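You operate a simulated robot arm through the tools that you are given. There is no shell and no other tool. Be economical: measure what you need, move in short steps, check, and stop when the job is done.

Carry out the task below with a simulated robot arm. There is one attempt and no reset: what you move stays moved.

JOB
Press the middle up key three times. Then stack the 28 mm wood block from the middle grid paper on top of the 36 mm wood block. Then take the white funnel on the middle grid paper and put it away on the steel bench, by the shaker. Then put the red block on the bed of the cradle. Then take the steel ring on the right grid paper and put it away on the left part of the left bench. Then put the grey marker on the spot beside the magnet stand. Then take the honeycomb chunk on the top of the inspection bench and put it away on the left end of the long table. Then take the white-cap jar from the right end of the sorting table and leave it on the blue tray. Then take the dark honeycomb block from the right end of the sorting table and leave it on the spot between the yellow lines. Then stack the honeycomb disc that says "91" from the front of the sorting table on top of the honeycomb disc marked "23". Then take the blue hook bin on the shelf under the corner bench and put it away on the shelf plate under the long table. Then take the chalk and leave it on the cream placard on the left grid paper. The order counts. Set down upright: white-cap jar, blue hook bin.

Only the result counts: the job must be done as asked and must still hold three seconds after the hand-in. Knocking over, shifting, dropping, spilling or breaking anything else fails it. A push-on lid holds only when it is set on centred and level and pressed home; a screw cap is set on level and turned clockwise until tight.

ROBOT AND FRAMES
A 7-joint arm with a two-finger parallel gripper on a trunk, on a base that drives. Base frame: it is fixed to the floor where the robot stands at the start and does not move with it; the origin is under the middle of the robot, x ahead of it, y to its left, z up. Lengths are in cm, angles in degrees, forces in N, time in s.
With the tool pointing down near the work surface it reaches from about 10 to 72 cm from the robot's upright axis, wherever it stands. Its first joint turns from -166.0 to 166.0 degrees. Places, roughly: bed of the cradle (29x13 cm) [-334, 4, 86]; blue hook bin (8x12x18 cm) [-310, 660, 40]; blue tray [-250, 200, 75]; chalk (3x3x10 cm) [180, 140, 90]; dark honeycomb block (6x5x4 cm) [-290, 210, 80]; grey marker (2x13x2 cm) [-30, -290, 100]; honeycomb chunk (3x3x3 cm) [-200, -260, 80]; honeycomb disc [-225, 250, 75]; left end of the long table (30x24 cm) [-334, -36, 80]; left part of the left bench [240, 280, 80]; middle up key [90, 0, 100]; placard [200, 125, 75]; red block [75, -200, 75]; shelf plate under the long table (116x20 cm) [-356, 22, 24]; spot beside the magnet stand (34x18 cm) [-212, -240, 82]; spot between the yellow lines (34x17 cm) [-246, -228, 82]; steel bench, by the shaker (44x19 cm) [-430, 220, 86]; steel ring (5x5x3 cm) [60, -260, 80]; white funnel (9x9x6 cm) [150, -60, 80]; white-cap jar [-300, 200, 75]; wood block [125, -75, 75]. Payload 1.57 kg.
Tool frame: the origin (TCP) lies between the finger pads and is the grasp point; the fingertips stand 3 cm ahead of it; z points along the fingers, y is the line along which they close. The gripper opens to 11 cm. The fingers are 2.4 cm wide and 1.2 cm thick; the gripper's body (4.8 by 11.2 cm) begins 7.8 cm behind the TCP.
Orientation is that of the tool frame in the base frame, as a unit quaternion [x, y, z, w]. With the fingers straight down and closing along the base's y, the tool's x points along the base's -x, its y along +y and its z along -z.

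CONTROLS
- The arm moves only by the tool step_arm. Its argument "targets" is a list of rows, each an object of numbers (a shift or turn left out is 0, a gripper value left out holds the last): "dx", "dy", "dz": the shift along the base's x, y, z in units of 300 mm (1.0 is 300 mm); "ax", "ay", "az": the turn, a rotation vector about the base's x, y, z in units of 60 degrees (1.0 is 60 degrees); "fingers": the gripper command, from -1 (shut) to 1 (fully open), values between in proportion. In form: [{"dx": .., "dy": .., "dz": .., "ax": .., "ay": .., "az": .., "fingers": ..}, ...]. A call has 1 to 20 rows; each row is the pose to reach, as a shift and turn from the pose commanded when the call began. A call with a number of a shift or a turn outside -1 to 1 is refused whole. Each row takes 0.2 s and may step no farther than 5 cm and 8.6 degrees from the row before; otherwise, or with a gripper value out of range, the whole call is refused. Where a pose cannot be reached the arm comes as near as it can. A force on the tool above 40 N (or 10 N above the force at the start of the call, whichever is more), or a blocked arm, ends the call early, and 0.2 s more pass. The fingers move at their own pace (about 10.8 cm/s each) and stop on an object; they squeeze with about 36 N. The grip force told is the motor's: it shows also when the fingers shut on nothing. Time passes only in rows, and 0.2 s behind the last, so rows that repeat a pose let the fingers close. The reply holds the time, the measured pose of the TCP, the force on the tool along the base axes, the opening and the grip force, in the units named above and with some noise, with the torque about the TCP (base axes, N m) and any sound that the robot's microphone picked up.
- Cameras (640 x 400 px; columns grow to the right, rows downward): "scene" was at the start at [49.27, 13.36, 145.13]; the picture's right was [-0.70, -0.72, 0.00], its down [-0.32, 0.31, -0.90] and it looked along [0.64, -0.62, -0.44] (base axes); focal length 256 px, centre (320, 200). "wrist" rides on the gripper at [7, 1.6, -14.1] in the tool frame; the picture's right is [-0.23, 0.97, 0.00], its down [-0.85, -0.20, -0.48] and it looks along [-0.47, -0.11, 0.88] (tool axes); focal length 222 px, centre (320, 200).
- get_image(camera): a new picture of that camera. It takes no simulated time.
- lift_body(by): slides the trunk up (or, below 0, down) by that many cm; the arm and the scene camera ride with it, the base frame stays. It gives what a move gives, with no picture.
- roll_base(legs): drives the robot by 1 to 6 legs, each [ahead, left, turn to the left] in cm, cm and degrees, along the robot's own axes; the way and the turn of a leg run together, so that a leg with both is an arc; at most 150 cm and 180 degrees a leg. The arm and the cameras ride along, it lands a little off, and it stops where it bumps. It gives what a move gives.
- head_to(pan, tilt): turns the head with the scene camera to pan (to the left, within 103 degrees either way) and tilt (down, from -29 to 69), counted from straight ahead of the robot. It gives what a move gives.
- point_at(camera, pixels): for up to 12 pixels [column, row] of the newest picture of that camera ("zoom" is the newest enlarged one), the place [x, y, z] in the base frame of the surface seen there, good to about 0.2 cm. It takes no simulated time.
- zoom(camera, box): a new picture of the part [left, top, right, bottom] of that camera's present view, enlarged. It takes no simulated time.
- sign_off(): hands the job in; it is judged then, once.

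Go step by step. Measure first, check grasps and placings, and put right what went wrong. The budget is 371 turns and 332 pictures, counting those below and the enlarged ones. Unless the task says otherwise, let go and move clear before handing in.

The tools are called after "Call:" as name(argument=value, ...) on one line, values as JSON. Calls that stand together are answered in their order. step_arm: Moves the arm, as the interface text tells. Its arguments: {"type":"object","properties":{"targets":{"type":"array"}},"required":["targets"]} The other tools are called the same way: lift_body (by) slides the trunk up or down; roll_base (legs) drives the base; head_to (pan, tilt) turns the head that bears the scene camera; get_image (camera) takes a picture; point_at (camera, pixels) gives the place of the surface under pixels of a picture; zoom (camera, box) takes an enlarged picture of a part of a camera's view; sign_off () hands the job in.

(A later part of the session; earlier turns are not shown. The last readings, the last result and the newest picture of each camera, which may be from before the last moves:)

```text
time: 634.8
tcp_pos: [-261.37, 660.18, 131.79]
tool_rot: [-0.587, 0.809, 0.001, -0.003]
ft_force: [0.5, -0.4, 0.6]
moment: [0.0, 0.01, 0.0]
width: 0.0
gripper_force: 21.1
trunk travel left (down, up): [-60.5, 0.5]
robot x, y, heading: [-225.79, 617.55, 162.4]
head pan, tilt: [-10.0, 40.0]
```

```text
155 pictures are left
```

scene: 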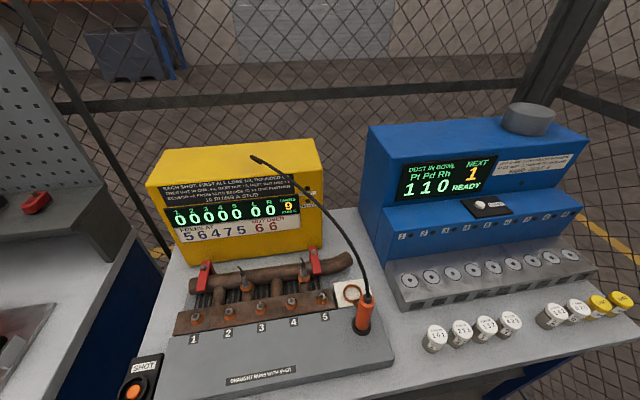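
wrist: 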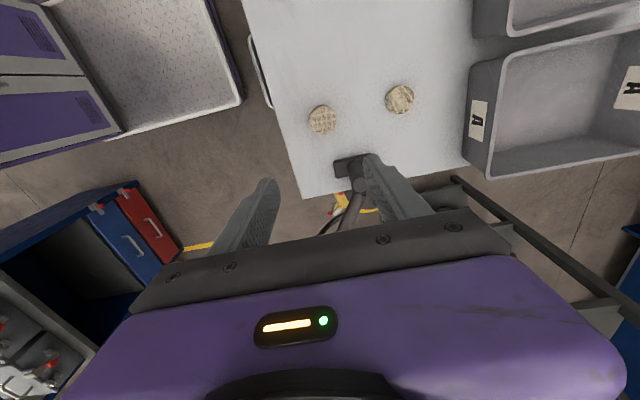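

Call:
lift_body(by=-40)

Call:
head_to(pan=-5, tilt=55)

Call:
get_image(camera="scene")

Call:
get_image(camera="wrist")

```text
time: 638.6
tcp_pos: [-261.34, 660.21, 91.8]
tool_rot: [-0.587, 0.809, 0.002, -0.002]
ft_force: [0.2, 0.4, 0.4]
moment: [0.01, -0.01, 0.01]
width: 0.0
gripper_force: 21.5
trunk travel left (down, up): [-20.5, 40.5]
robot x, y, heading: [-225.73, 617.83, 162.2]
head pan, tilt: [-10.0, 40.0]
```

```text
time: 639.4
tcp_pos: [-261.37, 660.1, 91.86]
tool_rot: [-0.587, 0.81, 0.003, -0.003]
ft_force: [0.4, -0.8, 0.1]
moment: [0.02, -0.01, 0.01]
width: 0.01
gripper_force: 21.2
trunk travel left (down, up): [-20.5, 40.5]
robot x, y, heading: [-225.71, 617.11, 162.1]
head pan, tilt: [-5.0, 55.0]
```

```text
154 pictures are left
```

scene: 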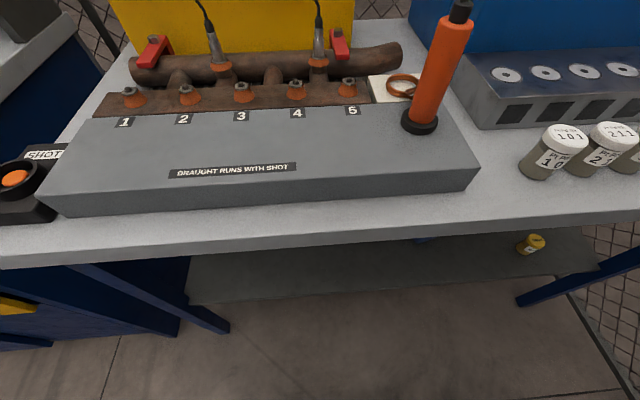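

```text
153 pictures are left
```

wrist: 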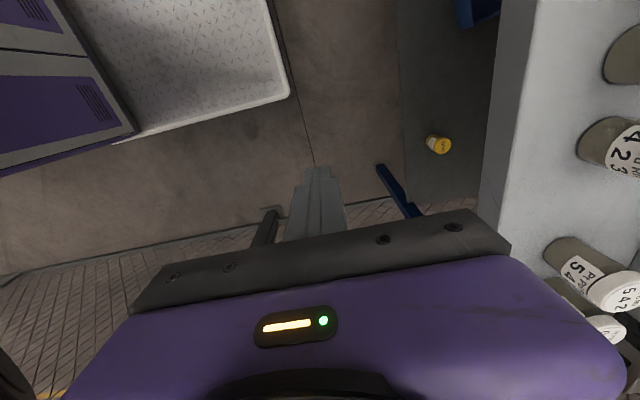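

I need more room for a level approach. I slide left 52 and turn right 45°, to reach in diagonally.

Call:
roll_base(legs=[[0, 52, 0], [0, 0, -45]])

Call:
lift_body(by=-20)

Call:
head_to(pan=0, tilt=30)

Call:
get_image(camera="scene")

```text
time: 644.5
tcp_pos: [-236.64, 623.07, 91.89]
tool_rot: [-0.231, 0.973, 0.004, -0.002]
ft_force: [0.6, -0.1, -0.3]
moment: [0.0, -0.03, -0.01]
width: 0.0
gripper_force: 21.4
trunk travel left (down, up): [-20.5, 40.5]
robot x, y, heading: [-241.83, 567.68, 117.2]
head pan, tilt: [-5.0, 55.0]
```

```text
time: 646.7
tcp_pos: [-236.63, 623.03, 71.81]
tool_rot: [-0.232, 0.973, 0.003, -0.001]
ft_force: [0.3, -1.2, 0.0]
moment: [0.01, 0.02, 0.0]
width: 0.0
gripper_force: 21.0
trunk travel left (down, up): [-0.5, 60.5]
robot x, y, heading: [-241.76, 567.84, 117.3]
head pan, tilt: [-5.0, 55.0]
```

```text
time: 647.6
tcp_pos: [-236.71, 623.04, 71.9]
tool_rot: [-0.232, 0.973, 0.004, -0.002]
ft_force: [-0.4, 0.4, 0.3]
moment: [0.02, -0.01, 0.01]
width: 0.0
gripper_force: 21.0
trunk travel left (down, up): [-0.5, 60.5]
robot x, y, heading: [-241.91, 567.89, 117.0]
head pan, tilt: [0.0, 30.0]
```

```text
152 pictures are left
```

scene: 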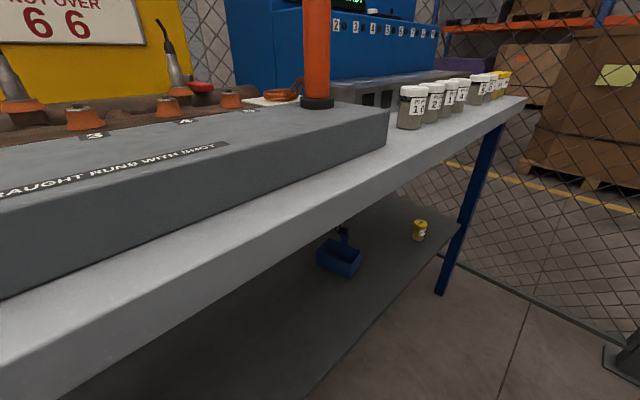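

The bin is visible at (340,257) with a hook post behind. I zoom and measure.

Call:
zoom(camera="scene", box=[300, 215, 380, 285])

Call:
point_at(camera="zoom", pixels=[[150, 215], [290, 320], [410, 300], [290, 240], [270, 150], [310, 120], [240, 260], [340, 340], [180, 300], [420, 360], [350, 270], [275, 200]])

```text
5.71 times, centred on (340, 250) of scene
```

zoom: 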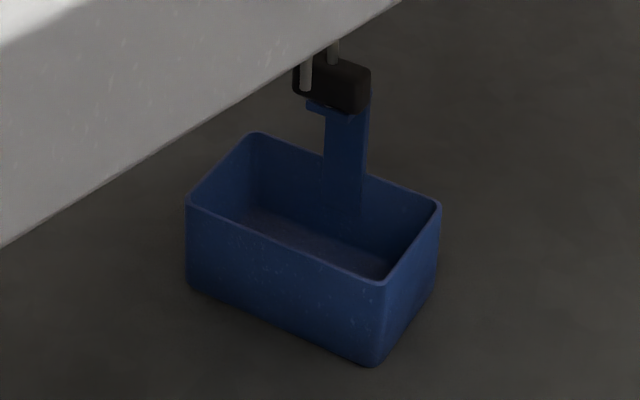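

```text
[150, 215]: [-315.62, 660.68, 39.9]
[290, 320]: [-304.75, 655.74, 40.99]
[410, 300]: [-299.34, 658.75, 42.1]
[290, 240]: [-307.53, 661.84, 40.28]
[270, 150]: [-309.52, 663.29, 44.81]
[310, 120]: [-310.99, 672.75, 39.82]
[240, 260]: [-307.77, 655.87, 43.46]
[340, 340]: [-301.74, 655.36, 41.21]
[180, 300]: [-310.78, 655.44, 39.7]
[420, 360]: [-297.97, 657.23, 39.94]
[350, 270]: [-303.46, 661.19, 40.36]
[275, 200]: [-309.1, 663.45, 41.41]
```

Call:
point_at(camera="zoom", pixels=[[190, 203], [257, 136], [437, 207], [384, 285], [345, 180], [330, 130], [365, 130], [345, 85], [335, 55], [305, 75], [300, 240], [412, 245]])

```text
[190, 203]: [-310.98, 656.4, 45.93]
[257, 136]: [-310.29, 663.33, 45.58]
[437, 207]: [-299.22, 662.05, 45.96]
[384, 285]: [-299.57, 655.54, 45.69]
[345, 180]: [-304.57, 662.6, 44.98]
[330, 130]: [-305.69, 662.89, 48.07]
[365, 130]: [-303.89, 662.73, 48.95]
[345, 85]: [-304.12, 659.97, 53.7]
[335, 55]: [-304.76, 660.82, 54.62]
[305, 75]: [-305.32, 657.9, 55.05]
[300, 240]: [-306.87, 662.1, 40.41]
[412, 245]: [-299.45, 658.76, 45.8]
```

Bin: rim corners (-311,656)…(-299.3,662), z 40–46, hook strap at its back. I'll grip it across its 7 cm width from the right end, tool nearly level. First reposition the base and turn the tool.

Call:
point_at(camera="scene", pixels=[[420, 232], [445, 288], [300, 280], [200, 395], [420, 200], [400, 165]])

Call:
roll_base(legs=[[25, -25, 0], [0, 0, 23]])

Call:
step_arm(targets=[{"az": 0.14}, {"az": 0.28}, {"az": 0.42}, {"az": 0.56}, {"az": 0.7}, {"az": 0.84}, {"az": 0.98}])

Call:
step_arm(targets=[{"az": 0.14}, {"az": 0.28}, {"az": 0.42}, {"az": 0.56}, {"az": 0.7}, {"az": 0.84}, {"az": 0.98}])

```text
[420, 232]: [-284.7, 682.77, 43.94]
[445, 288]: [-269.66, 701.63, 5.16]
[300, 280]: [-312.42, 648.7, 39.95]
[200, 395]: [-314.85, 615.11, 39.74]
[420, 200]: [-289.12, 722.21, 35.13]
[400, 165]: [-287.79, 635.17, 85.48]
```

```text
time: 651.1
tcp_pos: [-248.29, 654.27, 71.79]
tool_rot: [-0.425, 0.905, 0.002, -0.002]
ft_force: [0.3, 1.1, -0.2]
moment: [0.0, 0.02, -0.04]
width: 0.02
gripper_force: 21.0
trunk travel left (down, up): [-0.5, 60.5]
robot x, y, heading: [-230.93, 601.07, 140.4]
head pan, tilt: [0.0, 30.0]
```

```text
time: 652.7
tcp_pos: [-248.34, 654.24, 71.86]
tool_rot: [0.814, -0.58, -0.002, 0.004]
ft_force: [0.5, -0.6, 0.6]
moment: [0.0, -0.03, -0.01]
width: 0.01
gripper_force: 21.2
trunk travel left (down, up): [-0.5, 60.5]
robot x, y, heading: [-231.07, 601.63, 140.3]
head pan, tilt: [0.0, 30.0]
```

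```text
time: 654.3
tcp_pos: [-248.21, 654.16, 71.68]
tool_rot: [0.995, -0.104, -0.003, 0.004]
ft_force: [-0.8, 0.5, 0.4]
moment: [0.0, 0.01, -0.01]
width: 0.0
gripper_force: 21.0
trunk travel left (down, up): [-0.5, 60.5]
robot x, y, heading: [-231.27, 601.78, 140.6]
head pan, tilt: [0.0, 30.0]
```

Now yaw to 175° and then tilt progressively while moving forward and down to the pre-grasp under the bench edge.

Call:
step_arm(targets=[{"az": 0.117, "fingers": 0.7}])

Call:
step_arm(targets=[{"dx": -0.136, "dy": 0.012, "dz": -0.082, "ax": 0.0109, "ay": 0.1245}, {"dx": -0.272, "dy": 0.025, "dz": -0.165, "ax": 0.0218, "ay": 0.249}, {"dx": -0.408, "dy": 0.037, "dz": -0.247, "ax": 0.0327, "ay": 0.3735}, {"dx": -0.544, "dy": 0.049, "dz": -0.33, "ax": 0.0436, "ay": 0.498}, {"dx": -0.68, "dy": 0.062, "dz": -0.41, "ax": 0.0545, "ay": 0.6225}])

Call:
get_image(camera="wrist")

Call:
get_image(camera="scene")

```text
time: 654.7
tcp_pos: [-248.29, 654.21, 71.64]
tool_rot: [0.999, -0.045, -0.001, 0.002]
ft_force: [-0.2, 0.4, -0.1]
moment: [-0.03, 0.02, 0.02]
width: 7.99
gripper_force: 0.0
trunk travel left (down, up): [-0.5, 60.5]
robot x, y, heading: [-231.25, 601.28, 140.5]
head pan, tilt: [0.0, 30.0]
```

```text
time: 655.9
tcp_pos: [-268.81, 656.22, 59.61]
tool_rot: [0.946, -0.041, -0.321, -0.011]
ft_force: [0.0, 1.0, -0.3]
moment: [0.04, -0.04, 0.02]
width: 9.32
gripper_force: 0.0
trunk travel left (down, up): [-0.5, 60.5]
robot x, y, heading: [-230.99, 601.37, 140.7]
head pan, tilt: [0.0, 30.0]
```

```text
150 pictures are left
```

wrist: 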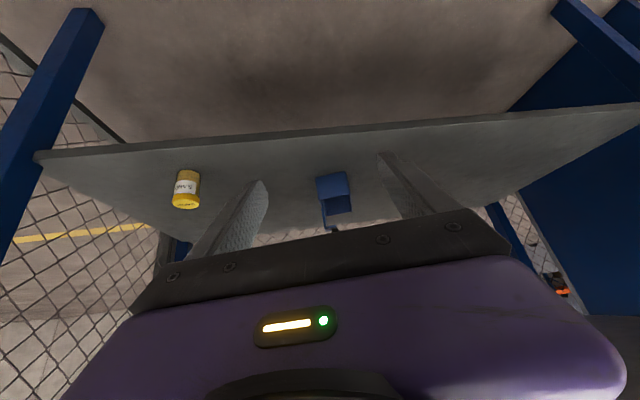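

```text
149 pictures are left
```

scene: 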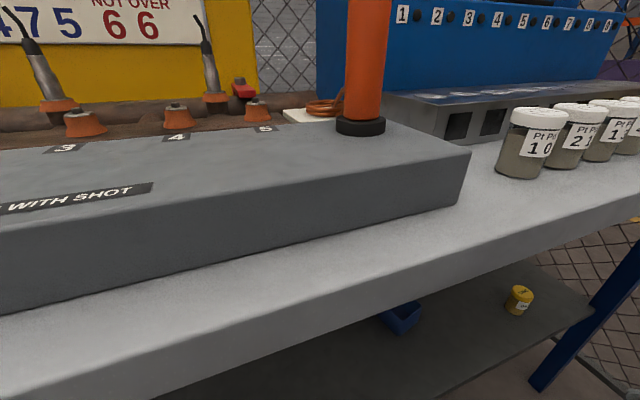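

Good, the bin lies ahead in the wrist view (335,195). I continue to the pre-grasp.

Call:
step_arm(targets=[{"dx": -0.13, "dy": 0.012, "dz": -0.084, "ax": 0.0109, "ay": 0.1245}, {"dx": -0.27, "dy": 0.023, "dz": -0.168, "ax": 0.0218, "ay": 0.249}, {"dx": -0.4, "dy": 0.035, "dz": -0.25, "ax": 0.0327, "ay": 0.3735}, {"dx": -0.53, "dy": 0.046, "dz": -0.335, "ax": 0.0436, "ay": 0.498}, {"dx": -0.67, "dy": 0.057, "dz": -0.42, "ax": 0.0545, "ay": 0.6225}])

Call:
get_image(camera="wrist")

```text
time: 657.1
tcp_pos: [-288.83, 657.83, 46.94]
tool_rot: [0.792, -0.033, -0.609, -0.022]
ft_force: [-0.8, -0.2, 0.7]
moment: [0.01, -0.01, 0.02]
width: 9.34
gripper_force: 0.1
trunk travel left (down, up): [-0.5, 60.5]
robot x, y, heading: [-231.18, 601.12, 140.6]
head pan, tilt: [0.0, 30.0]
```

```text
148 pictures are left
```

wrist: 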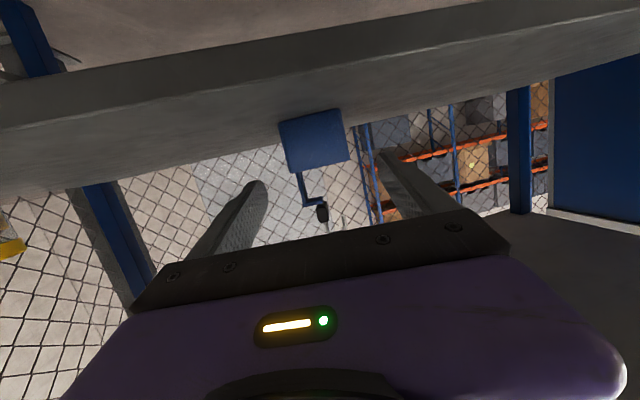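

Aligned within half a cm. I advance along the axis around the bin and close.

Call:
step_arm(targets=[{"dx": -0.11, "dy": 0.015, "dz": -0.03}, {"dx": -0.22, "dy": 0.027, "dz": -0.06}, {"dx": -0.34, "dy": 0.038, "dz": -0.09}, {"dx": -0.453, "dy": 0.048, "dz": -0.12}])

Call:
get_image(camera="wrist")

```text
time: 658.1
tcp_pos: [-301.36, 659.25, 43.37]
tool_rot: [0.797, -0.036, -0.602, -0.013]
ft_force: [15.0, -5.0, 7.8]
moment: [-0.37, -1.73, -0.44]
width: 9.35
gripper_force: 0.1
trunk travel left (down, up): [-0.5, 60.5]
robot x, y, heading: [-231.14, 601.32, 140.6]
head pan, tilt: [0.0, 30.0]
stopped in row 4: the force on the tool passed its limit at 188 N (the readings are from after the stop); the commanded pose is now the measured one
```

```text
147 pictures are left
```

wrist: 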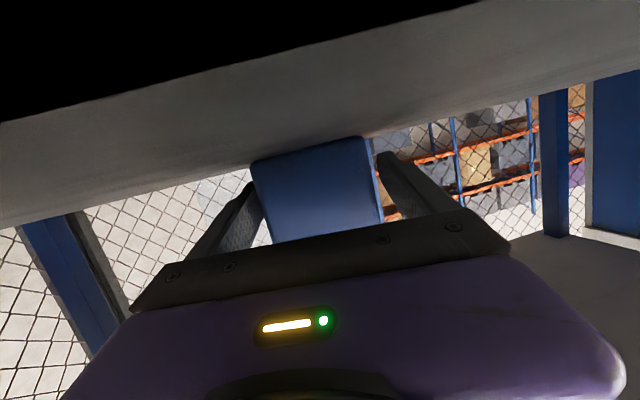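

A hard contact (188 N) stopped me; something of the arm touched. I look at the arm from the scene camera.

Call:
head_to(pan=-25, tilt=45)

Call:
get_image(camera="scene")

```text
time: 659.0
tcp_pos: [-301.45, 659.32, 43.36]
tool_rot: [0.797, -0.037, -0.602, -0.014]
ft_force: [33.0, -8.7, 10.3]
moment: [-0.61, -3.02, -0.54]
width: 9.34
gripper_force: 0.1
trunk travel left (down, up): [-0.5, 60.5]
robot x, y, heading: [-230.91, 601.44, 140.4]
head pan, tilt: [-25.0, 45.0]
```

```text
146 pictures are left
```

scene: 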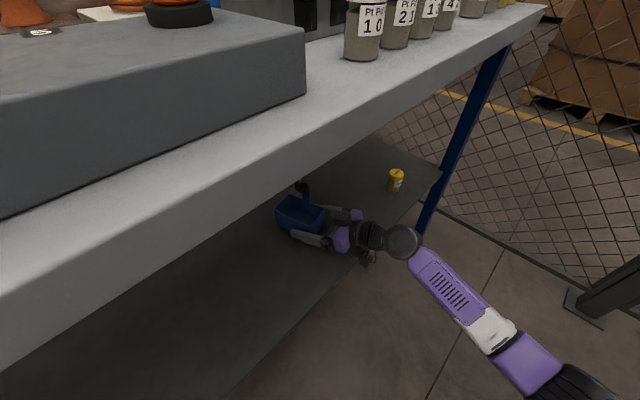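

The wrist camera hangs below the gripper in this pose and met the shelf's edge. I back out, and will redo it with the tool turned 180° so the camera is on top.

Call:
step_arm(targets=[{"dx": 0.1, "dy": -0.01, "dz": 0.03}, {"dx": 0.22, "dy": -0.02, "dz": 0.06}, {"dx": 0.34, "dy": -0.035, "dz": 0.09}, {"dx": 0.42, "dy": -0.045, "dz": 0.12}])

Call:
get_image(camera="wrist")

```text
time: 660.0
tcp_pos: [-288.92, 657.84, 46.88]
tool_rot: [0.797, -0.036, -0.603, -0.013]
ft_force: [1.2, -0.7, 1.2]
moment: [-0.01, -0.02, -0.01]
width: 9.34
gripper_force: 0.0
trunk travel left (down, up): [-0.5, 60.5]
robot x, y, heading: [-231.49, 601.55, 140.8]
head pan, tilt: [-25.0, 45.0]
```

```text
145 pictures are left
```

wrist: 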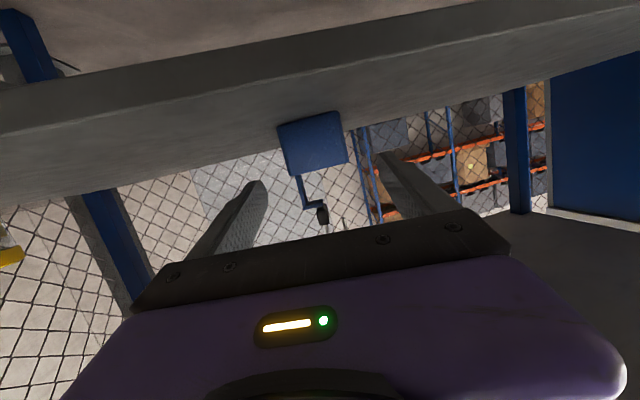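

Call:
step_arm(targets=[{"dx": 0.14, "dy": -0.012, "dz": 0.05}, {"dx": 0.27, "dy": -0.024, "dz": 0.1}])

Call:
step_arm(targets=[{"ax": -0.135, "ay": 0.012, "az": -0.036}, {"ax": -0.269, "ay": 0.024, "az": -0.073}, {"ax": -0.404, "ay": 0.035, "az": -0.109}, {"ax": -0.539, "ay": 0.047, "az": -0.145}, {"ax": -0.673, "ay": 0.059, "az": -0.181}, {"ax": -0.808, "ay": 0.071, "az": -0.218}, {"ax": -0.943, "ay": 0.082, "az": -0.254}])

```text
time: 660.6
tcp_pos: [-280.79, 657.13, 49.79]
tool_rot: [0.798, -0.036, -0.602, -0.013]
ft_force: [-0.6, -0.3, -0.3]
moment: [-0.05, -0.01, 0.02]
width: 9.36
gripper_force: 0.1
trunk travel left (down, up): [-0.5, 60.5]
robot x, y, heading: [-230.99, 601.3, 140.6]
head pan, tilt: [-25.0, 45.0]
```

```text
time: 662.2
tcp_pos: [-280.76, 657.13, 49.77]
tool_rot: [0.671, -0.419, -0.538, 0.291]
ft_force: [-0.3, 0.7, 0.3]
moment: [0.01, -0.01, 0.01]
width: 9.36
gripper_force: 0.1
trunk travel left (down, up): [-0.5, 60.5]
robot x, y, heading: [-231.19, 601.47, 140.7]
head pan, tilt: [-25.0, 45.0]
```

Rolling works. I continue for the remaining ~120°.

Call:
step_arm(targets=[{"ax": -0.135, "ay": 0.012, "az": -0.036}, {"ax": -0.269, "ay": 0.024, "az": -0.073}, {"ax": -0.404, "ay": 0.035, "az": -0.109}, {"ax": -0.539, "ay": 0.047, "az": -0.145}, {"ax": -0.673, "ay": 0.059, "az": -0.181}, {"ax": -0.808, "ay": 0.071, "az": -0.218}, {"ax": -0.943, "ay": 0.082, "az": -0.254}])

Call:
step_arm(targets=[{"ax": -0.135, "ay": 0.012, "az": -0.036}, {"ax": -0.269, "ay": 0.024, "az": -0.073}, {"ax": -0.404, "ay": 0.035, "az": -0.109}, {"ax": -0.539, "ay": 0.047, "az": -0.145}, {"ax": -0.673, "ay": 0.059, "az": -0.181}, {"ax": -0.808, "ay": 0.071, "az": -0.218}, {"ax": -0.943, "ay": 0.082, "az": -0.254}])

Call:
get_image(camera="wrist")

```text
time: 663.8
tcp_pos: [-280.84, 657.17, 49.8]
tool_rot: [-0.372, 0.692, 0.335, -0.519]
ft_force: [0.2, -0.3, -0.2]
moment: [0.01, 0.02, 0.01]
width: 9.34
gripper_force: 0.1
trunk travel left (down, up): [-0.5, 60.5]
robot x, y, heading: [-231.01, 601.36, 140.2]
head pan, tilt: [-25.0, 45.0]
```

```text
time: 665.4
tcp_pos: [-280.84, 657.15, 49.9]
tool_rot: [0.023, 0.788, 0.046, -0.614]
ft_force: [1.4, 0.1, 0.7]
moment: [0.0, 0.01, -0.01]
width: 9.35
gripper_force: 0.1
trunk travel left (down, up): [-0.5, 60.5]
robot x, y, heading: [-231.12, 601.22, 140.6]
head pan, tilt: [-25.0, 45.0]
```

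```text
144 pictures are left
```

wrist: 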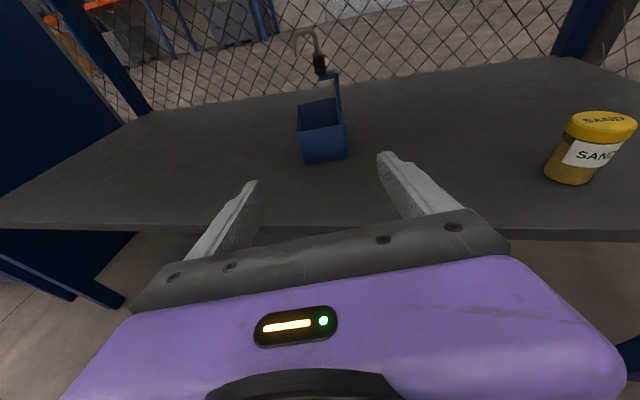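

The camera is on top now and the bin is straight ahead (324,143). I level the roll by 2.6° and advance to the grasp.

Call:
step_arm(targets=[{"dx": -0.1, "dy": 0.01, "dz": -0.04, "ax": -0.042, "ay": 0.004, "az": -0.011}, {"dx": -0.25, "dy": 0.028, "dz": -0.085, "ax": -0.042, "ay": 0.004, "az": -0.011}, {"dx": -0.4, "dy": 0.045, "dz": -0.13, "ax": -0.042, "ay": 0.004, "az": -0.011}])

Call:
get_image(camera="wrist")

```text
time: 666.2
tcp_pos: [-292.83, 658.45, 45.92]
tool_rot: [0.041, 0.787, 0.034, -0.615]
ft_force: [0.8, -0.1, -0.3]
moment: [-0.01, 0.0, 0.0]
width: 9.36
gripper_force: 0.1
trunk travel left (down, up): [-0.5, 60.5]
robot x, y, heading: [-231.01, 601.35, 140.7]
head pan, tilt: [-25.0, 45.0]
```

```text
143 pictures are left
```

wrist: 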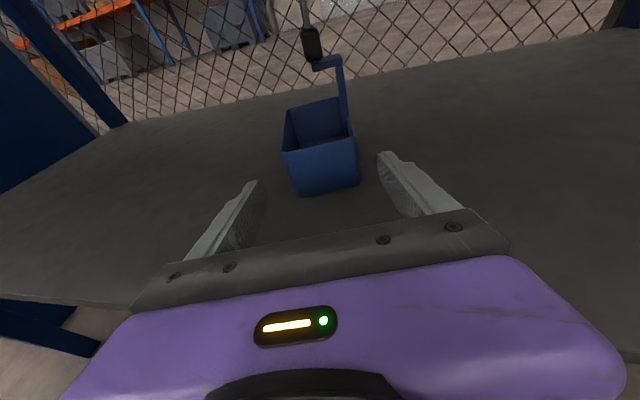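

Call:
step_arm(targets=[{"dx": -0.12, "dy": 0.012, "dz": -0.033}, {"dx": -0.24, "dy": 0.024, "dz": -0.066}, {"dx": -0.32, "dy": 0.032, "dz": -0.087}])

Call:
get_image(camera="wrist")

```text
time: 667.0
tcp_pos: [-302.41, 659.38, 43.19]
tool_rot: [0.041, 0.787, 0.034, -0.614]
ft_force: [-0.6, -0.2, 0.1]
moment: [-0.01, 0.01, 0.0]
width: 9.36
gripper_force: 0.1
trunk travel left (down, up): [-0.5, 60.5]
robot x, y, heading: [-230.96, 601.25, 140.8]
head pan, tilt: [-25.0, 45.0]
```

```text
142 pictures are left
```

wrist: 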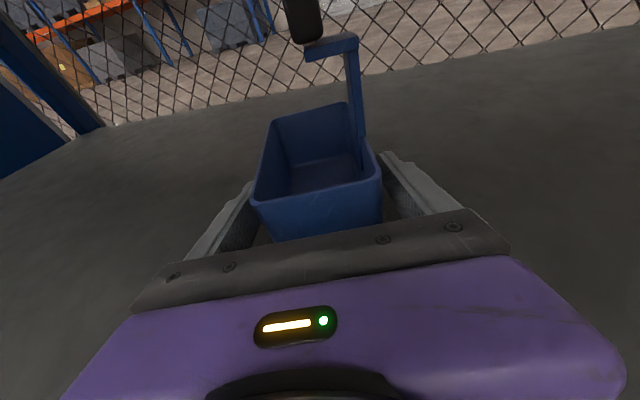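

The fingers flank the bin. I close and test-lift.

Call:
step_arm(targets=[{"fingers": -1}, {}, {}, {}])

Call:
step_arm(targets=[{"dz": 0.03}, {"dz": 0.08}, {"dz": 0.13}])

Call:
get_image(camera="wrist")

Call:
get_image(camera="scene")

```text
time: 668.0
tcp_pos: [-302.31, 659.37, 43.3]
tool_rot: [0.041, 0.788, 0.034, -0.614]
ft_force: [-0.5, 0.0, 0.3]
moment: [-0.05, 0.04, 0.02]
width: 7.51
gripper_force: 36.2
trunk travel left (down, up): [-0.5, 60.5]
robot x, y, heading: [-230.93, 601.15, 140.8]
head pan, tilt: [-25.0, 45.0]
```

```text
time: 668.8
tcp_pos: [-302.34, 659.44, 47.28]
tool_rot: [0.04, 0.787, 0.032, -0.614]
ft_force: [-0.8, -0.2, -2.0]
moment: [0.01, 0.02, -0.02]
width: 7.53
gripper_force: 35.6
trunk travel left (down, up): [-0.5, 60.5]
robot x, y, heading: [-230.99, 601.37, 140.5]
head pan, tilt: [-25.0, 45.0]
```

```text
141 pictures are left
```

wrist: 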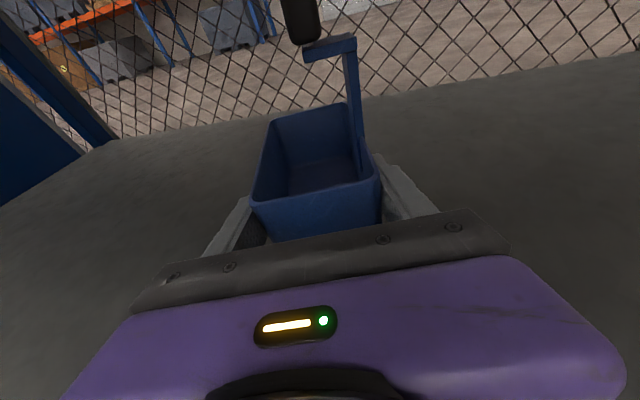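

```text
140 pictures are left
```

scene: 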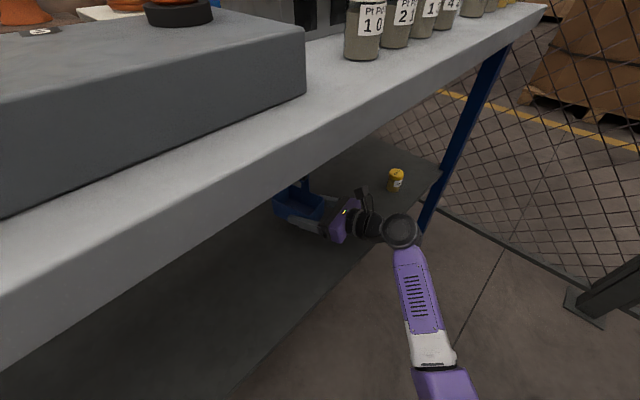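

Lifted cleanly (bottom 3.35 below TCP). I withdraw it level out from under the bench.

Call:
step_arm(targets=[{"dx": 0.15, "dy": -0.015}, {"dx": 0.3, "dy": -0.03}, {"dx": 0.45, "dy": -0.045}, {"dx": 0.6, "dy": -0.06, "dz": 0.02}, {"dx": 0.75, "dy": -0.075, "dz": 0.03}, {"dx": 0.9, "dy": -0.09, "dz": 0.04}, {"dx": 1.0, "dy": -0.1, "dz": 0.05}])

Call:
get_image(camera="scene")

```text
time: 670.4
tcp_pos: [-272.39, 656.34, 48.7]
tool_rot: [0.039, 0.787, 0.032, -0.614]
ft_force: [0.7, -0.2, -2.0]
moment: [-0.03, -0.03, -0.04]
width: 7.51
gripper_force: 35.8
trunk travel left (down, up): [-0.5, 60.5]
robot x, y, heading: [-231.02, 601.83, 140.6]
head pan, tilt: [-25.0, 45.0]
```

```text
139 pictures are left
```

scene: 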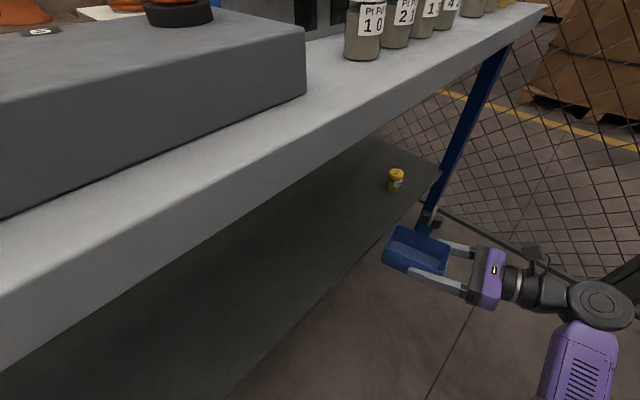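

The bin is out and level. I move the base away from the corner (left along the bench), then turn to face +72°.

Call:
roll_base(legs=[[-26, 54, 0]])

Call:
roll_base(legs=[[0, 0, -68]])

Call:
get_image(camera="wrist")

```text
time: 673.8
tcp_pos: [-286.66, 598.28, 48.81]
tool_rot: [0.043, 0.787, 0.035, -0.614]
ft_force: [-0.7, -0.5, -0.8]
moment: [0.01, -0.04, 0.0]
width: 7.53
gripper_force: 36.5
trunk travel left (down, up): [-0.5, 60.5]
robot x, y, heading: [-245.82, 543.24, 140.3]
head pan, tilt: [-25.0, 45.0]
```

```text
time: 677.1
tcp_pos: [-210.54, 602.03, 48.73]
tool_rot: [0.472, 0.631, 0.371, -0.492]
ft_force: [-0.1, -0.4, -1.8]
moment: [-0.04, -0.02, 0.03]
width: 7.52
gripper_force: 36.2
trunk travel left (down, up): [-0.5, 60.5]
robot x, y, heading: [-245.9, 542.96, 72.8]
head pan, tilt: [-25.0, 45.0]
```

```text
138 pictures are left
```

wrist: 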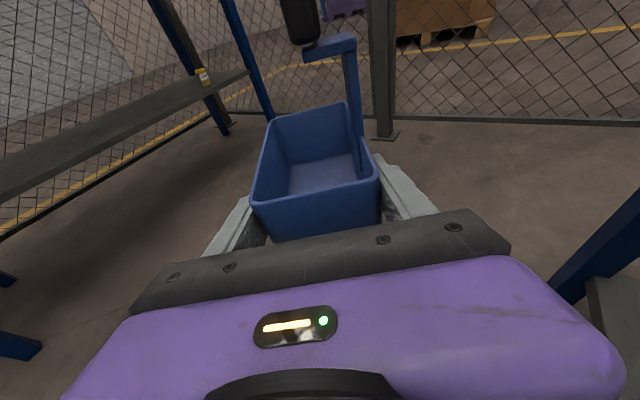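

The bin is steady. I reverse down the rear aisle (along -t) about 5 m to behind the long table.

Call:
roll_base(legs=[[-140, 4, -0.8], [-140, 4, 0], [-140, 4, 0]])

Call:
head_to(pan=-95, tilt=35)

Call:
get_image(camera="scene")

```text
time: 697.1
tcp_pos: [-347.18, 207.84, 48.79]
tool_rot: [0.472, 0.632, 0.369, -0.492]
ft_force: [0.1, -0.1, -2.4]
moment: [-0.04, -0.01, 0.01]
width: 7.52
gripper_force: 36.2
trunk travel left (down, up): [-0.5, 60.5]
robot x, y, heading: [-382.44, 148.73, 72.8]
head pan, tilt: [-25.0, 45.0]
```

```text
time: 698.5
tcp_pos: [-347.12, 207.77, 48.86]
tool_rot: [0.472, 0.632, 0.369, -0.492]
ft_force: [0.4, 0.4, -1.9]
moment: [-0.05, -0.02, -0.02]
width: 7.53
gripper_force: 36.3
trunk travel left (down, up): [-0.5, 60.5]
robot x, y, heading: [-381.95, 148.7, 73.0]
head pan, tilt: [-95.0, 35.0]
```

```text
137 pictures are left
```

scene: 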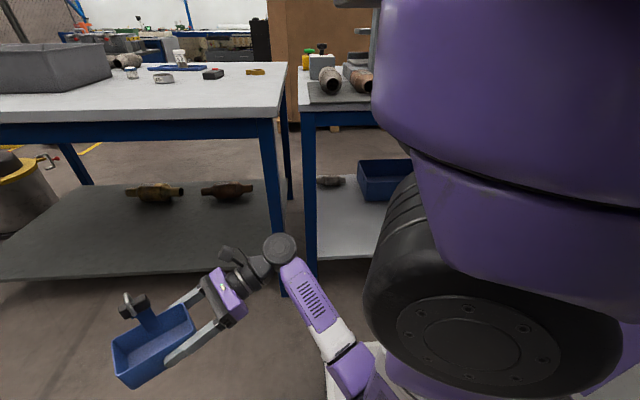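

Call:
roll_base(legs=[[-95, 4, -0.8]])

Call:
head_to(pan=-80, tilt=40)

Call:
get_image(camera="scene")

```text
time: 703.5
tcp_pos: [-378.7, 117.59, 48.75]
tool_rot: [0.478, 0.627, 0.375, -0.489]
ft_force: [0.5, -0.1, -2.2]
moment: [-0.02, 0.03, -0.01]
width: 7.54
gripper_force: 35.6
trunk travel left (down, up): [-0.5, 60.5]
robot x, y, heading: [-415.08, 58.97, 72.2]
head pan, tilt: [-95.0, 35.0]
```

```text
time: 704.3
tcp_pos: [-378.71, 117.7, 48.84]
tool_rot: [0.478, 0.627, 0.374, -0.488]
ft_force: [0.2, -0.7, -1.1]
moment: [-0.06, 0.01, 0.02]
width: 7.53
gripper_force: 36.1
trunk travel left (down, up): [-0.5, 60.5]
robot x, y, heading: [-415.38, 58.99, 71.9]
head pan, tilt: [-80.0, 40.0]
```

```text
136 pictures are left
```

scene: 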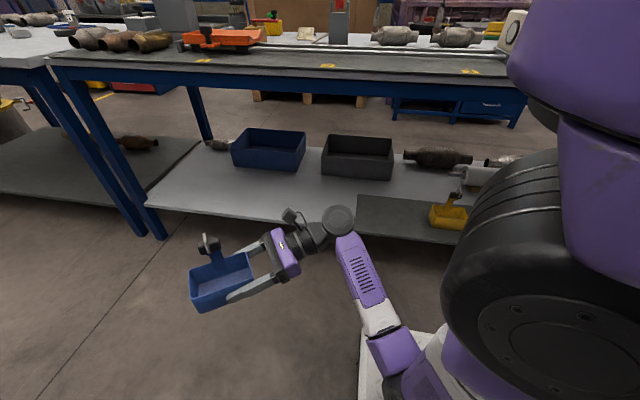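

The darker shelf plate begins at (360,200) with a yellow bin on it at (447,215). I measure it.

Call:
point_at(camera="scene", pixels=[[360, 202], [355, 235], [447, 215], [420, 230], [400, 215], [440, 240], [420, 198], [160, 205], [300, 220], [270, 165], [355, 170], [445, 160]])

Call:
zoom(camera="scene", box=[330, 130, 520, 260])

```text
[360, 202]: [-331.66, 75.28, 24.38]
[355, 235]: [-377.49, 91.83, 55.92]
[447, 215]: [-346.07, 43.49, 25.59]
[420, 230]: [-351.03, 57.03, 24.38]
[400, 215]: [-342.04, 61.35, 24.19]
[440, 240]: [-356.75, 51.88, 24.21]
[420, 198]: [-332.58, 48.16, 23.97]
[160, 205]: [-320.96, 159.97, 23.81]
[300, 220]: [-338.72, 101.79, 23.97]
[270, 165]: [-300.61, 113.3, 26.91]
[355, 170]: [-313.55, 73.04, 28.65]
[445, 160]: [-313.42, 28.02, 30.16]
```

```text
3.08 times, centred on (425, 195) of scene
```

zoom: 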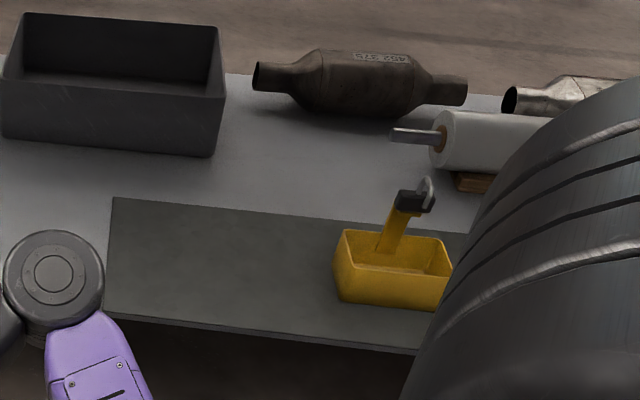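

Free plate area: t from -31 to -56 beside the yellow bin; target bin centre ≈ (-343,67.3), plate z 24.3. I shift the base a little, then swing the bin around its wrist to point at the table.

Call:
roll_base(legs=[[-10, 12, 0]])

Call:
head_to(pan=-70, tilt=40)

```text
time: 705.7
tcp_pos: [-393.17, 111.75, 48.9]
tool_rot: [0.477, 0.627, 0.374, -0.489]
ft_force: [0.0, -0.2, -2.2]
moment: [-0.05, 0.0, -0.02]
width: 7.5
gripper_force: 36.3
trunk travel left (down, up): [-0.5, 60.5]
robot x, y, heading: [-429.38, 53.34, 71.9]
head pan, tilt: [-80.0, 40.0]
```

```text
time: 706.4
tcp_pos: [-393.24, 111.87, 48.8]
tool_rot: [0.477, 0.627, 0.374, -0.488]
ft_force: [0.2, 0.4, -1.3]
moment: [-0.02, -0.01, -0.02]
width: 7.54
gripper_force: 35.5
trunk travel left (down, up): [-0.5, 60.5]
robot x, y, heading: [-429.78, 53.43, 71.7]
head pan, tilt: [-70.0, 40.0]
```

Call:
step_arm(targets=[{"dx": 0.139, "dy": 0.018, "az": -0.1145}, {"dx": 0.281, "dy": 0.022, "az": -0.229}, {"dx": 0.422, "dy": 0.011, "az": -0.3435}, {"dx": 0.563, "dy": -0.015, "az": -0.458}, {"dx": 0.7, "dy": -0.056, "az": -0.5725}, {"dx": 0.833, "dy": -0.11, "az": -0.687}])

Call:
get_image(camera="scene")

```text
time: 707.8
tcp_pos: [-368.28, 108.43, 48.81]
tool_rot: [0.669, 0.418, 0.522, -0.325]
ft_force: [0.3, -0.2, -0.7]
moment: [-0.02, 0.06, 0.02]
width: 7.52
gripper_force: 35.8
trunk travel left (down, up): [-0.5, 60.5]
robot x, y, heading: [-429.66, 53.01, 71.7]
head pan, tilt: [-70.0, 40.0]
```

```text
134 pictures are left
```

scene: 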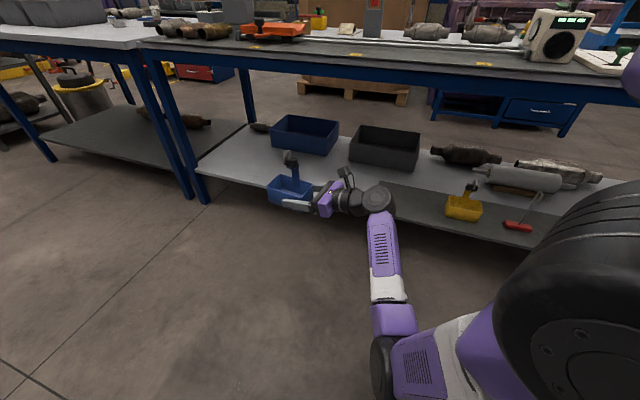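

Call:
step_arm(targets=[{"dx": 0.126, "dy": -0.068, "az": -0.1145}, {"dx": 0.245, "dy": -0.148, "az": -0.229}, {"dx": 0.354, "dy": -0.24, "az": -0.3435}, {"dx": 0.452, "dy": -0.342, "az": -0.458}, {"dx": 0.539, "dy": -0.453, "az": -0.5725}, {"dx": 0.612, "dy": -0.572, "az": -0.687}])

Call:
get_image(camera="scene")

```text
time: 709.2
tcp_pos: [-349.89, 91.26, 48.81]
tool_rot: [0.773, 0.157, 0.603, -0.12]
ft_force: [-0.1, -0.3, -2.3]
moment: [-0.02, 0.02, 0.02]
width: 7.56
gripper_force: 36.3
trunk travel left (down, up): [-0.5, 60.5]
robot x, y, heading: [-429.18, 53.46, 71.6]
head pan, tilt: [-70.0, 40.0]
```

```text
133 pictures are left
```

scene: 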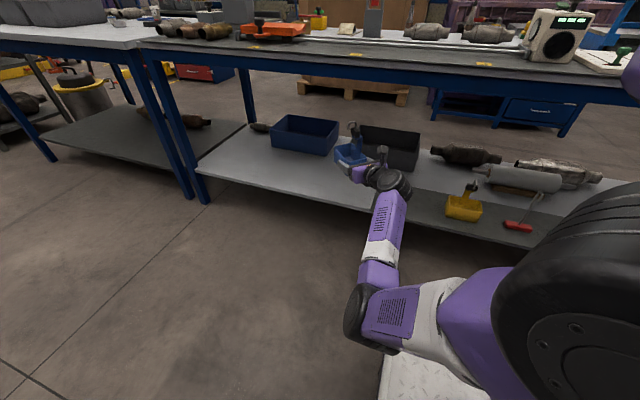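

Call:
step_arm(targets=[{"dx": 0.06, "dy": -0.124, "az": -0.1145}, {"dx": 0.106, "dy": -0.253, "az": -0.229}, {"dx": 0.137, "dy": -0.383, "az": -0.3435}, {"dx": 0.153, "dy": -0.515, "az": -0.458}, {"dx": 0.155, "dy": -0.646, "az": -0.5725}, {"dx": 0.142, "dy": -0.773, "az": -0.687}])

Call:
get_image(camera="scene")

Call:
get_image(camera="wrist")

```text
time: 710.6
tcp_pos: [-345.68, 68.2, 48.64]
tool_rot: [0.779, -0.125, 0.607, 0.1]
ft_force: [0.0, -0.4, -1.8]
moment: [-0.01, 0.09, -0.02]
width: 7.53
gripper_force: 35.7
trunk travel left (down, up): [-0.5, 60.5]
robot x, y, heading: [-429.83, 53.58, 71.9]
head pan, tilt: [-70.0, 40.0]
```

```text
132 pictures are left
```

scene: 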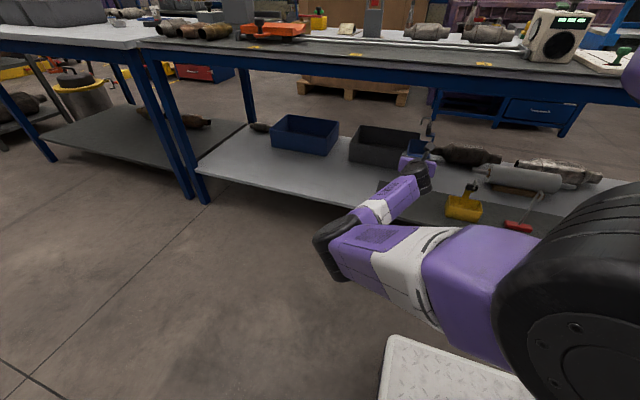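

```text
131 pictures are left
```

wrist: 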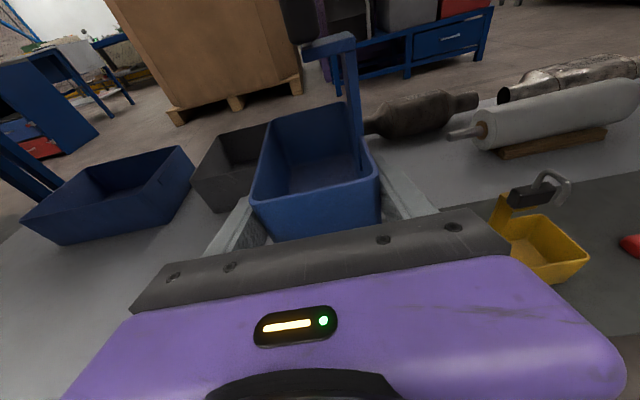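

Call:
point_at(camera="wrist", pixels=[[500, 245], [495, 215], [548, 283], [515, 195], [250, 150], [220, 180], [600, 200], [590, 180], [380, 200]])

```text
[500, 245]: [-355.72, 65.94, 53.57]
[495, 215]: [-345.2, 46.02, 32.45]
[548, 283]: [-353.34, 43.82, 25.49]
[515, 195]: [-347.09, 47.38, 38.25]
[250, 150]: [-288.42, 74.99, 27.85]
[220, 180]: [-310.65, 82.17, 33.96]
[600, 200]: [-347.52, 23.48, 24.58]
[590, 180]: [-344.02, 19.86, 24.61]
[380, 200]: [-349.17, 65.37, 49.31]
```

Plenty of clearance to the yellow bin (13 cm). I lower.

Call:
step_arm(targets=[{"dz": -0.12}, {"dz": -0.24}, {"dz": -0.36}, {"dz": -0.48}, {"dz": -0.6}, {"dz": -0.66}])

Call:
get_image(camera="wrist")

Call:
get_image(camera="scene")

```text
time: 712.0
tcp_pos: [-346.14, 66.62, 28.62]
tool_rot: [0.777, -0.147, 0.604, 0.101]
ft_force: [3.4, 11.7, -0.2]
moment: [-0.26, 0.16, -0.79]
width: 7.57
gripper_force: 35.7
trunk travel left (down, up): [-0.5, 60.5]
robot x, y, heading: [-429.28, 53.15, 71.9]
head pan, tilt: [-70.0, 40.0]
```

```text
130 pictures are left
```

wrist: 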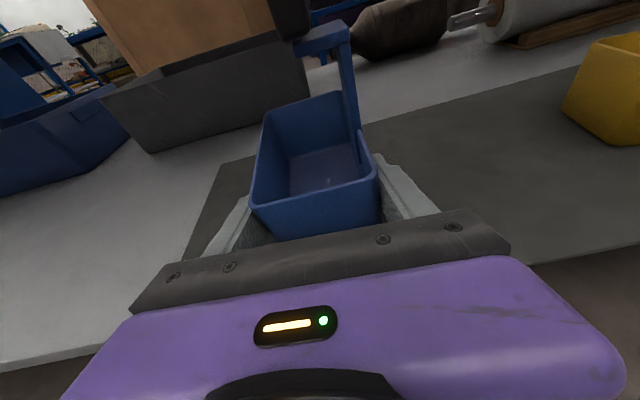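

```text
129 pictures are left
```

scene: 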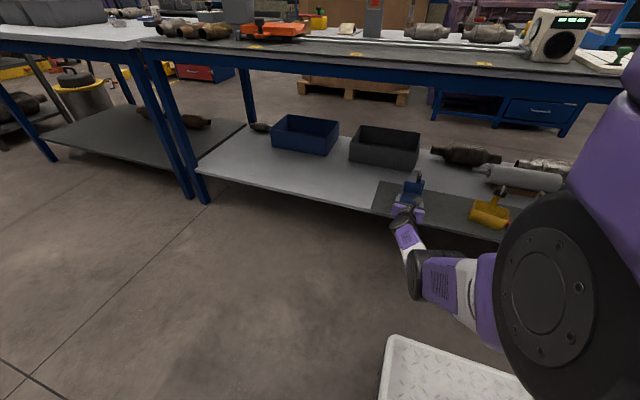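

A side force appeared and the yellow bin seems to have moved (463→490 px). I stop and inspect.

Call:
zoom(camera="scene", box=[360, 130, 560, 270])

Call:
point_at(camera="zoom", pixels=[[370, 230], [420, 260], [440, 200], [360, 260], [130, 210], [400, 180]])

```text
2.86 times, centred on (460, 200) of scene
```

zoom: 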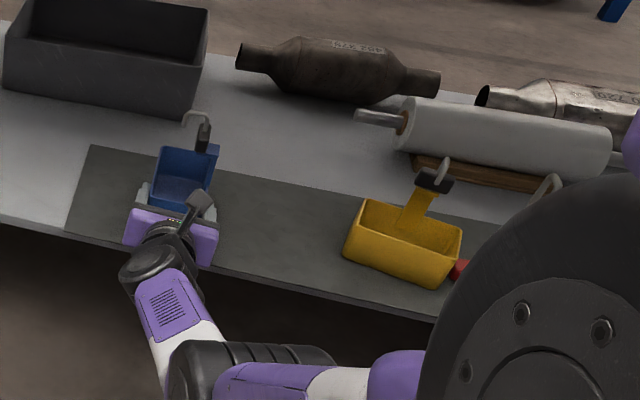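

```text
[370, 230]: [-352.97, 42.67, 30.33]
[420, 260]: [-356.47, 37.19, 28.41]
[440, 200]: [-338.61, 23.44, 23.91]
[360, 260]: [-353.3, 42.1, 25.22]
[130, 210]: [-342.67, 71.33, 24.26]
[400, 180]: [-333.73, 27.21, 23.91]
```

Call:
point_at(camera="zoom", pixels=[[365, 203], [460, 232], [440, 285], [347, 255], [400, 240], [430, 245], [410, 215], [432, 185], [440, 165], [462, 270]])

Call:
zoom(camera="wrist", box=[480, 0, 640, 200])

```text
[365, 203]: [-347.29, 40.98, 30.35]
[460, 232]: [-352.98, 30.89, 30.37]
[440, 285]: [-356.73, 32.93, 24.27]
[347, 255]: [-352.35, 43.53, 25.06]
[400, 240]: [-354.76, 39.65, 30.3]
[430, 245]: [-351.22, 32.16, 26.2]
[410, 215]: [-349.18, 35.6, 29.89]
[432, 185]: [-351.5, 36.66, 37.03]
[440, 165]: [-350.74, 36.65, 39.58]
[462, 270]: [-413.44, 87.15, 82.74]
```

```text
2.00 times, centred on (560, 100) of wrist
```

zoom: 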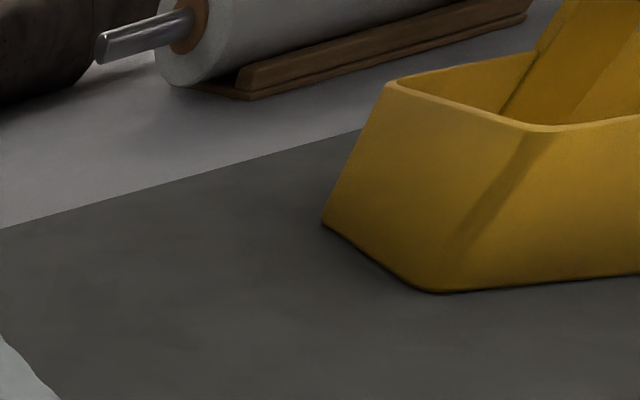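

The yellow bin did get shoved about 10 cm toward -t (its hook was at (-347,47.4), now (-351,36.7)); I must put that back. First I finish setting down the blue bin.

Call:
step_arm(targets=[{"dz": -0.01}, {"dz": -0.02}, {"dz": -0.03}])

Call:
get_image(camera="wrist")

```text
time: 712.8
tcp_pos: [-345.62, 68.19, 27.95]
tool_rot: [0.778, -0.126, 0.607, 0.1]
ft_force: [0.6, 0.3, -2.0]
moment: [0.04, 0.06, 0.02]
width: 7.55
gripper_force: 36.0
trunk travel left (down, up): [-0.5, 60.5]
robot x, y, heading: [-429.39, 53.43, 71.7]
head pan, tilt: [-70.0, 40.0]
```

```text
126 pictures are left
```

wrist: 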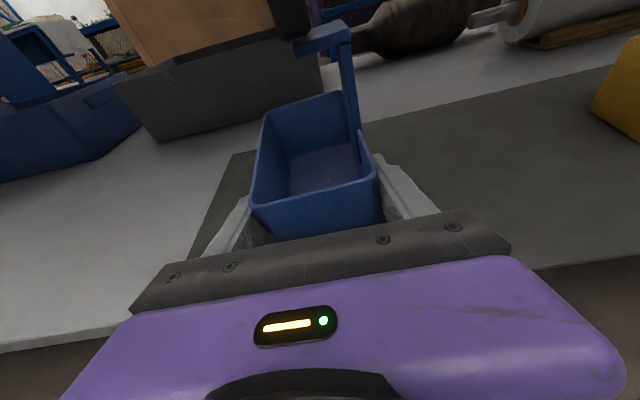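

The pose is back as commanded: the arm had swung aside while its elbow flipped. I feel for contact with the plate.

Call:
step_arm(targets=[{"dz": -0.006}, {"dz": -0.012}, {"dz": -0.018}])

```text
time: 713.6
tcp_pos: [-345.62, 67.97, 27.79]
tool_rot: [0.778, -0.126, 0.608, 0.1]
ft_force: [-1.5, -2.7, 7.9]
moment: [0.36, 0.21, 0.06]
width: 7.57
gripper_force: 36.2
trunk travel left (down, up): [-0.5, 60.5]
robot x, y, heading: [-429.3, 53.3, 71.9]
head pan, tilt: [-70.0, 40.0]
```

Contact. I open and withdraw straight back in small steps, checking the pose.

Call:
step_arm(targets=[{"fingers": 0.45}, {"fingers": 0.6}, {"fingers": 0.7}, {"dx": -0.03, "dy": 0.01, "dz": 0.008}, {"dx": -0.08, "dy": 0.026, "dz": 0.02}, {"dx": -0.14, "dy": 0.045, "dz": 0.036}])

Call:
get_image(camera="wrist")

```text
time: 715.0
tcp_pos: [-349.88, 69.37, 28.66]
tool_rot: [0.779, -0.125, 0.607, 0.1]
ft_force: [-0.7, 0.3, 0.0]
moment: [-0.01, 0.0, 0.03]
width: 9.36
gripper_force: 0.1
trunk travel left (down, up): [-0.5, 60.5]
robot x, y, heading: [-429.51, 53.28, 71.8]
head pan, tilt: [-70.0, 40.0]
```

```text
125 pictures are left
```

wrist: 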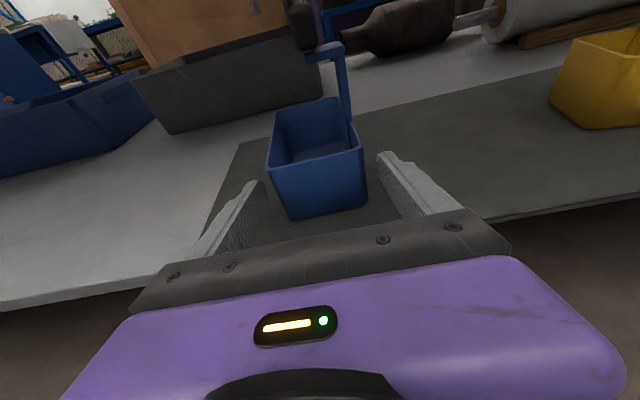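

Released cleanly. I continue back in small steps.

Call:
step_arm(targets=[{"dx": -0.08, "dy": 0.026, "dz": 0.02}, {"dx": -0.16, "dy": 0.052, "dz": 0.04}, {"dx": -0.24, "dy": 0.078, "dz": 0.062}, {"dx": -0.32, "dy": 0.104, "dz": 0.083}])

Call:
get_image(camera="scene")

```text
time: 716.0
tcp_pos: [-359.45, 72.78, 31.29]
tool_rot: [0.779, -0.124, 0.607, 0.098]
ft_force: [0.5, 0.6, -0.6]
moment: [0.03, 0.0, 0.04]
width: 9.34
gripper_force: 0.0
trunk travel left (down, up): [-0.5, 60.5]
robot x, y, heading: [-429.76, 53.08, 71.7]
head pan, tilt: [-70.0, 40.0]
```

```text
124 pictures are left
```

scene: 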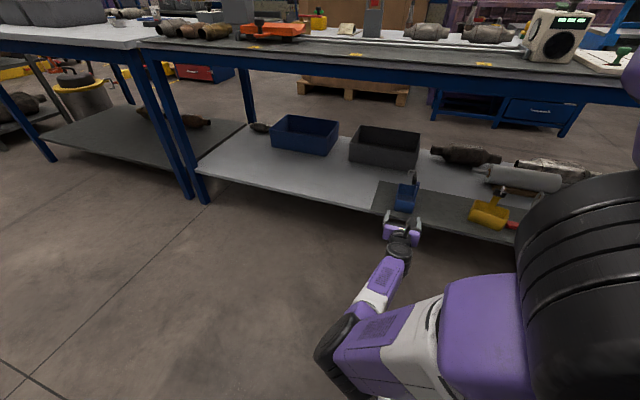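

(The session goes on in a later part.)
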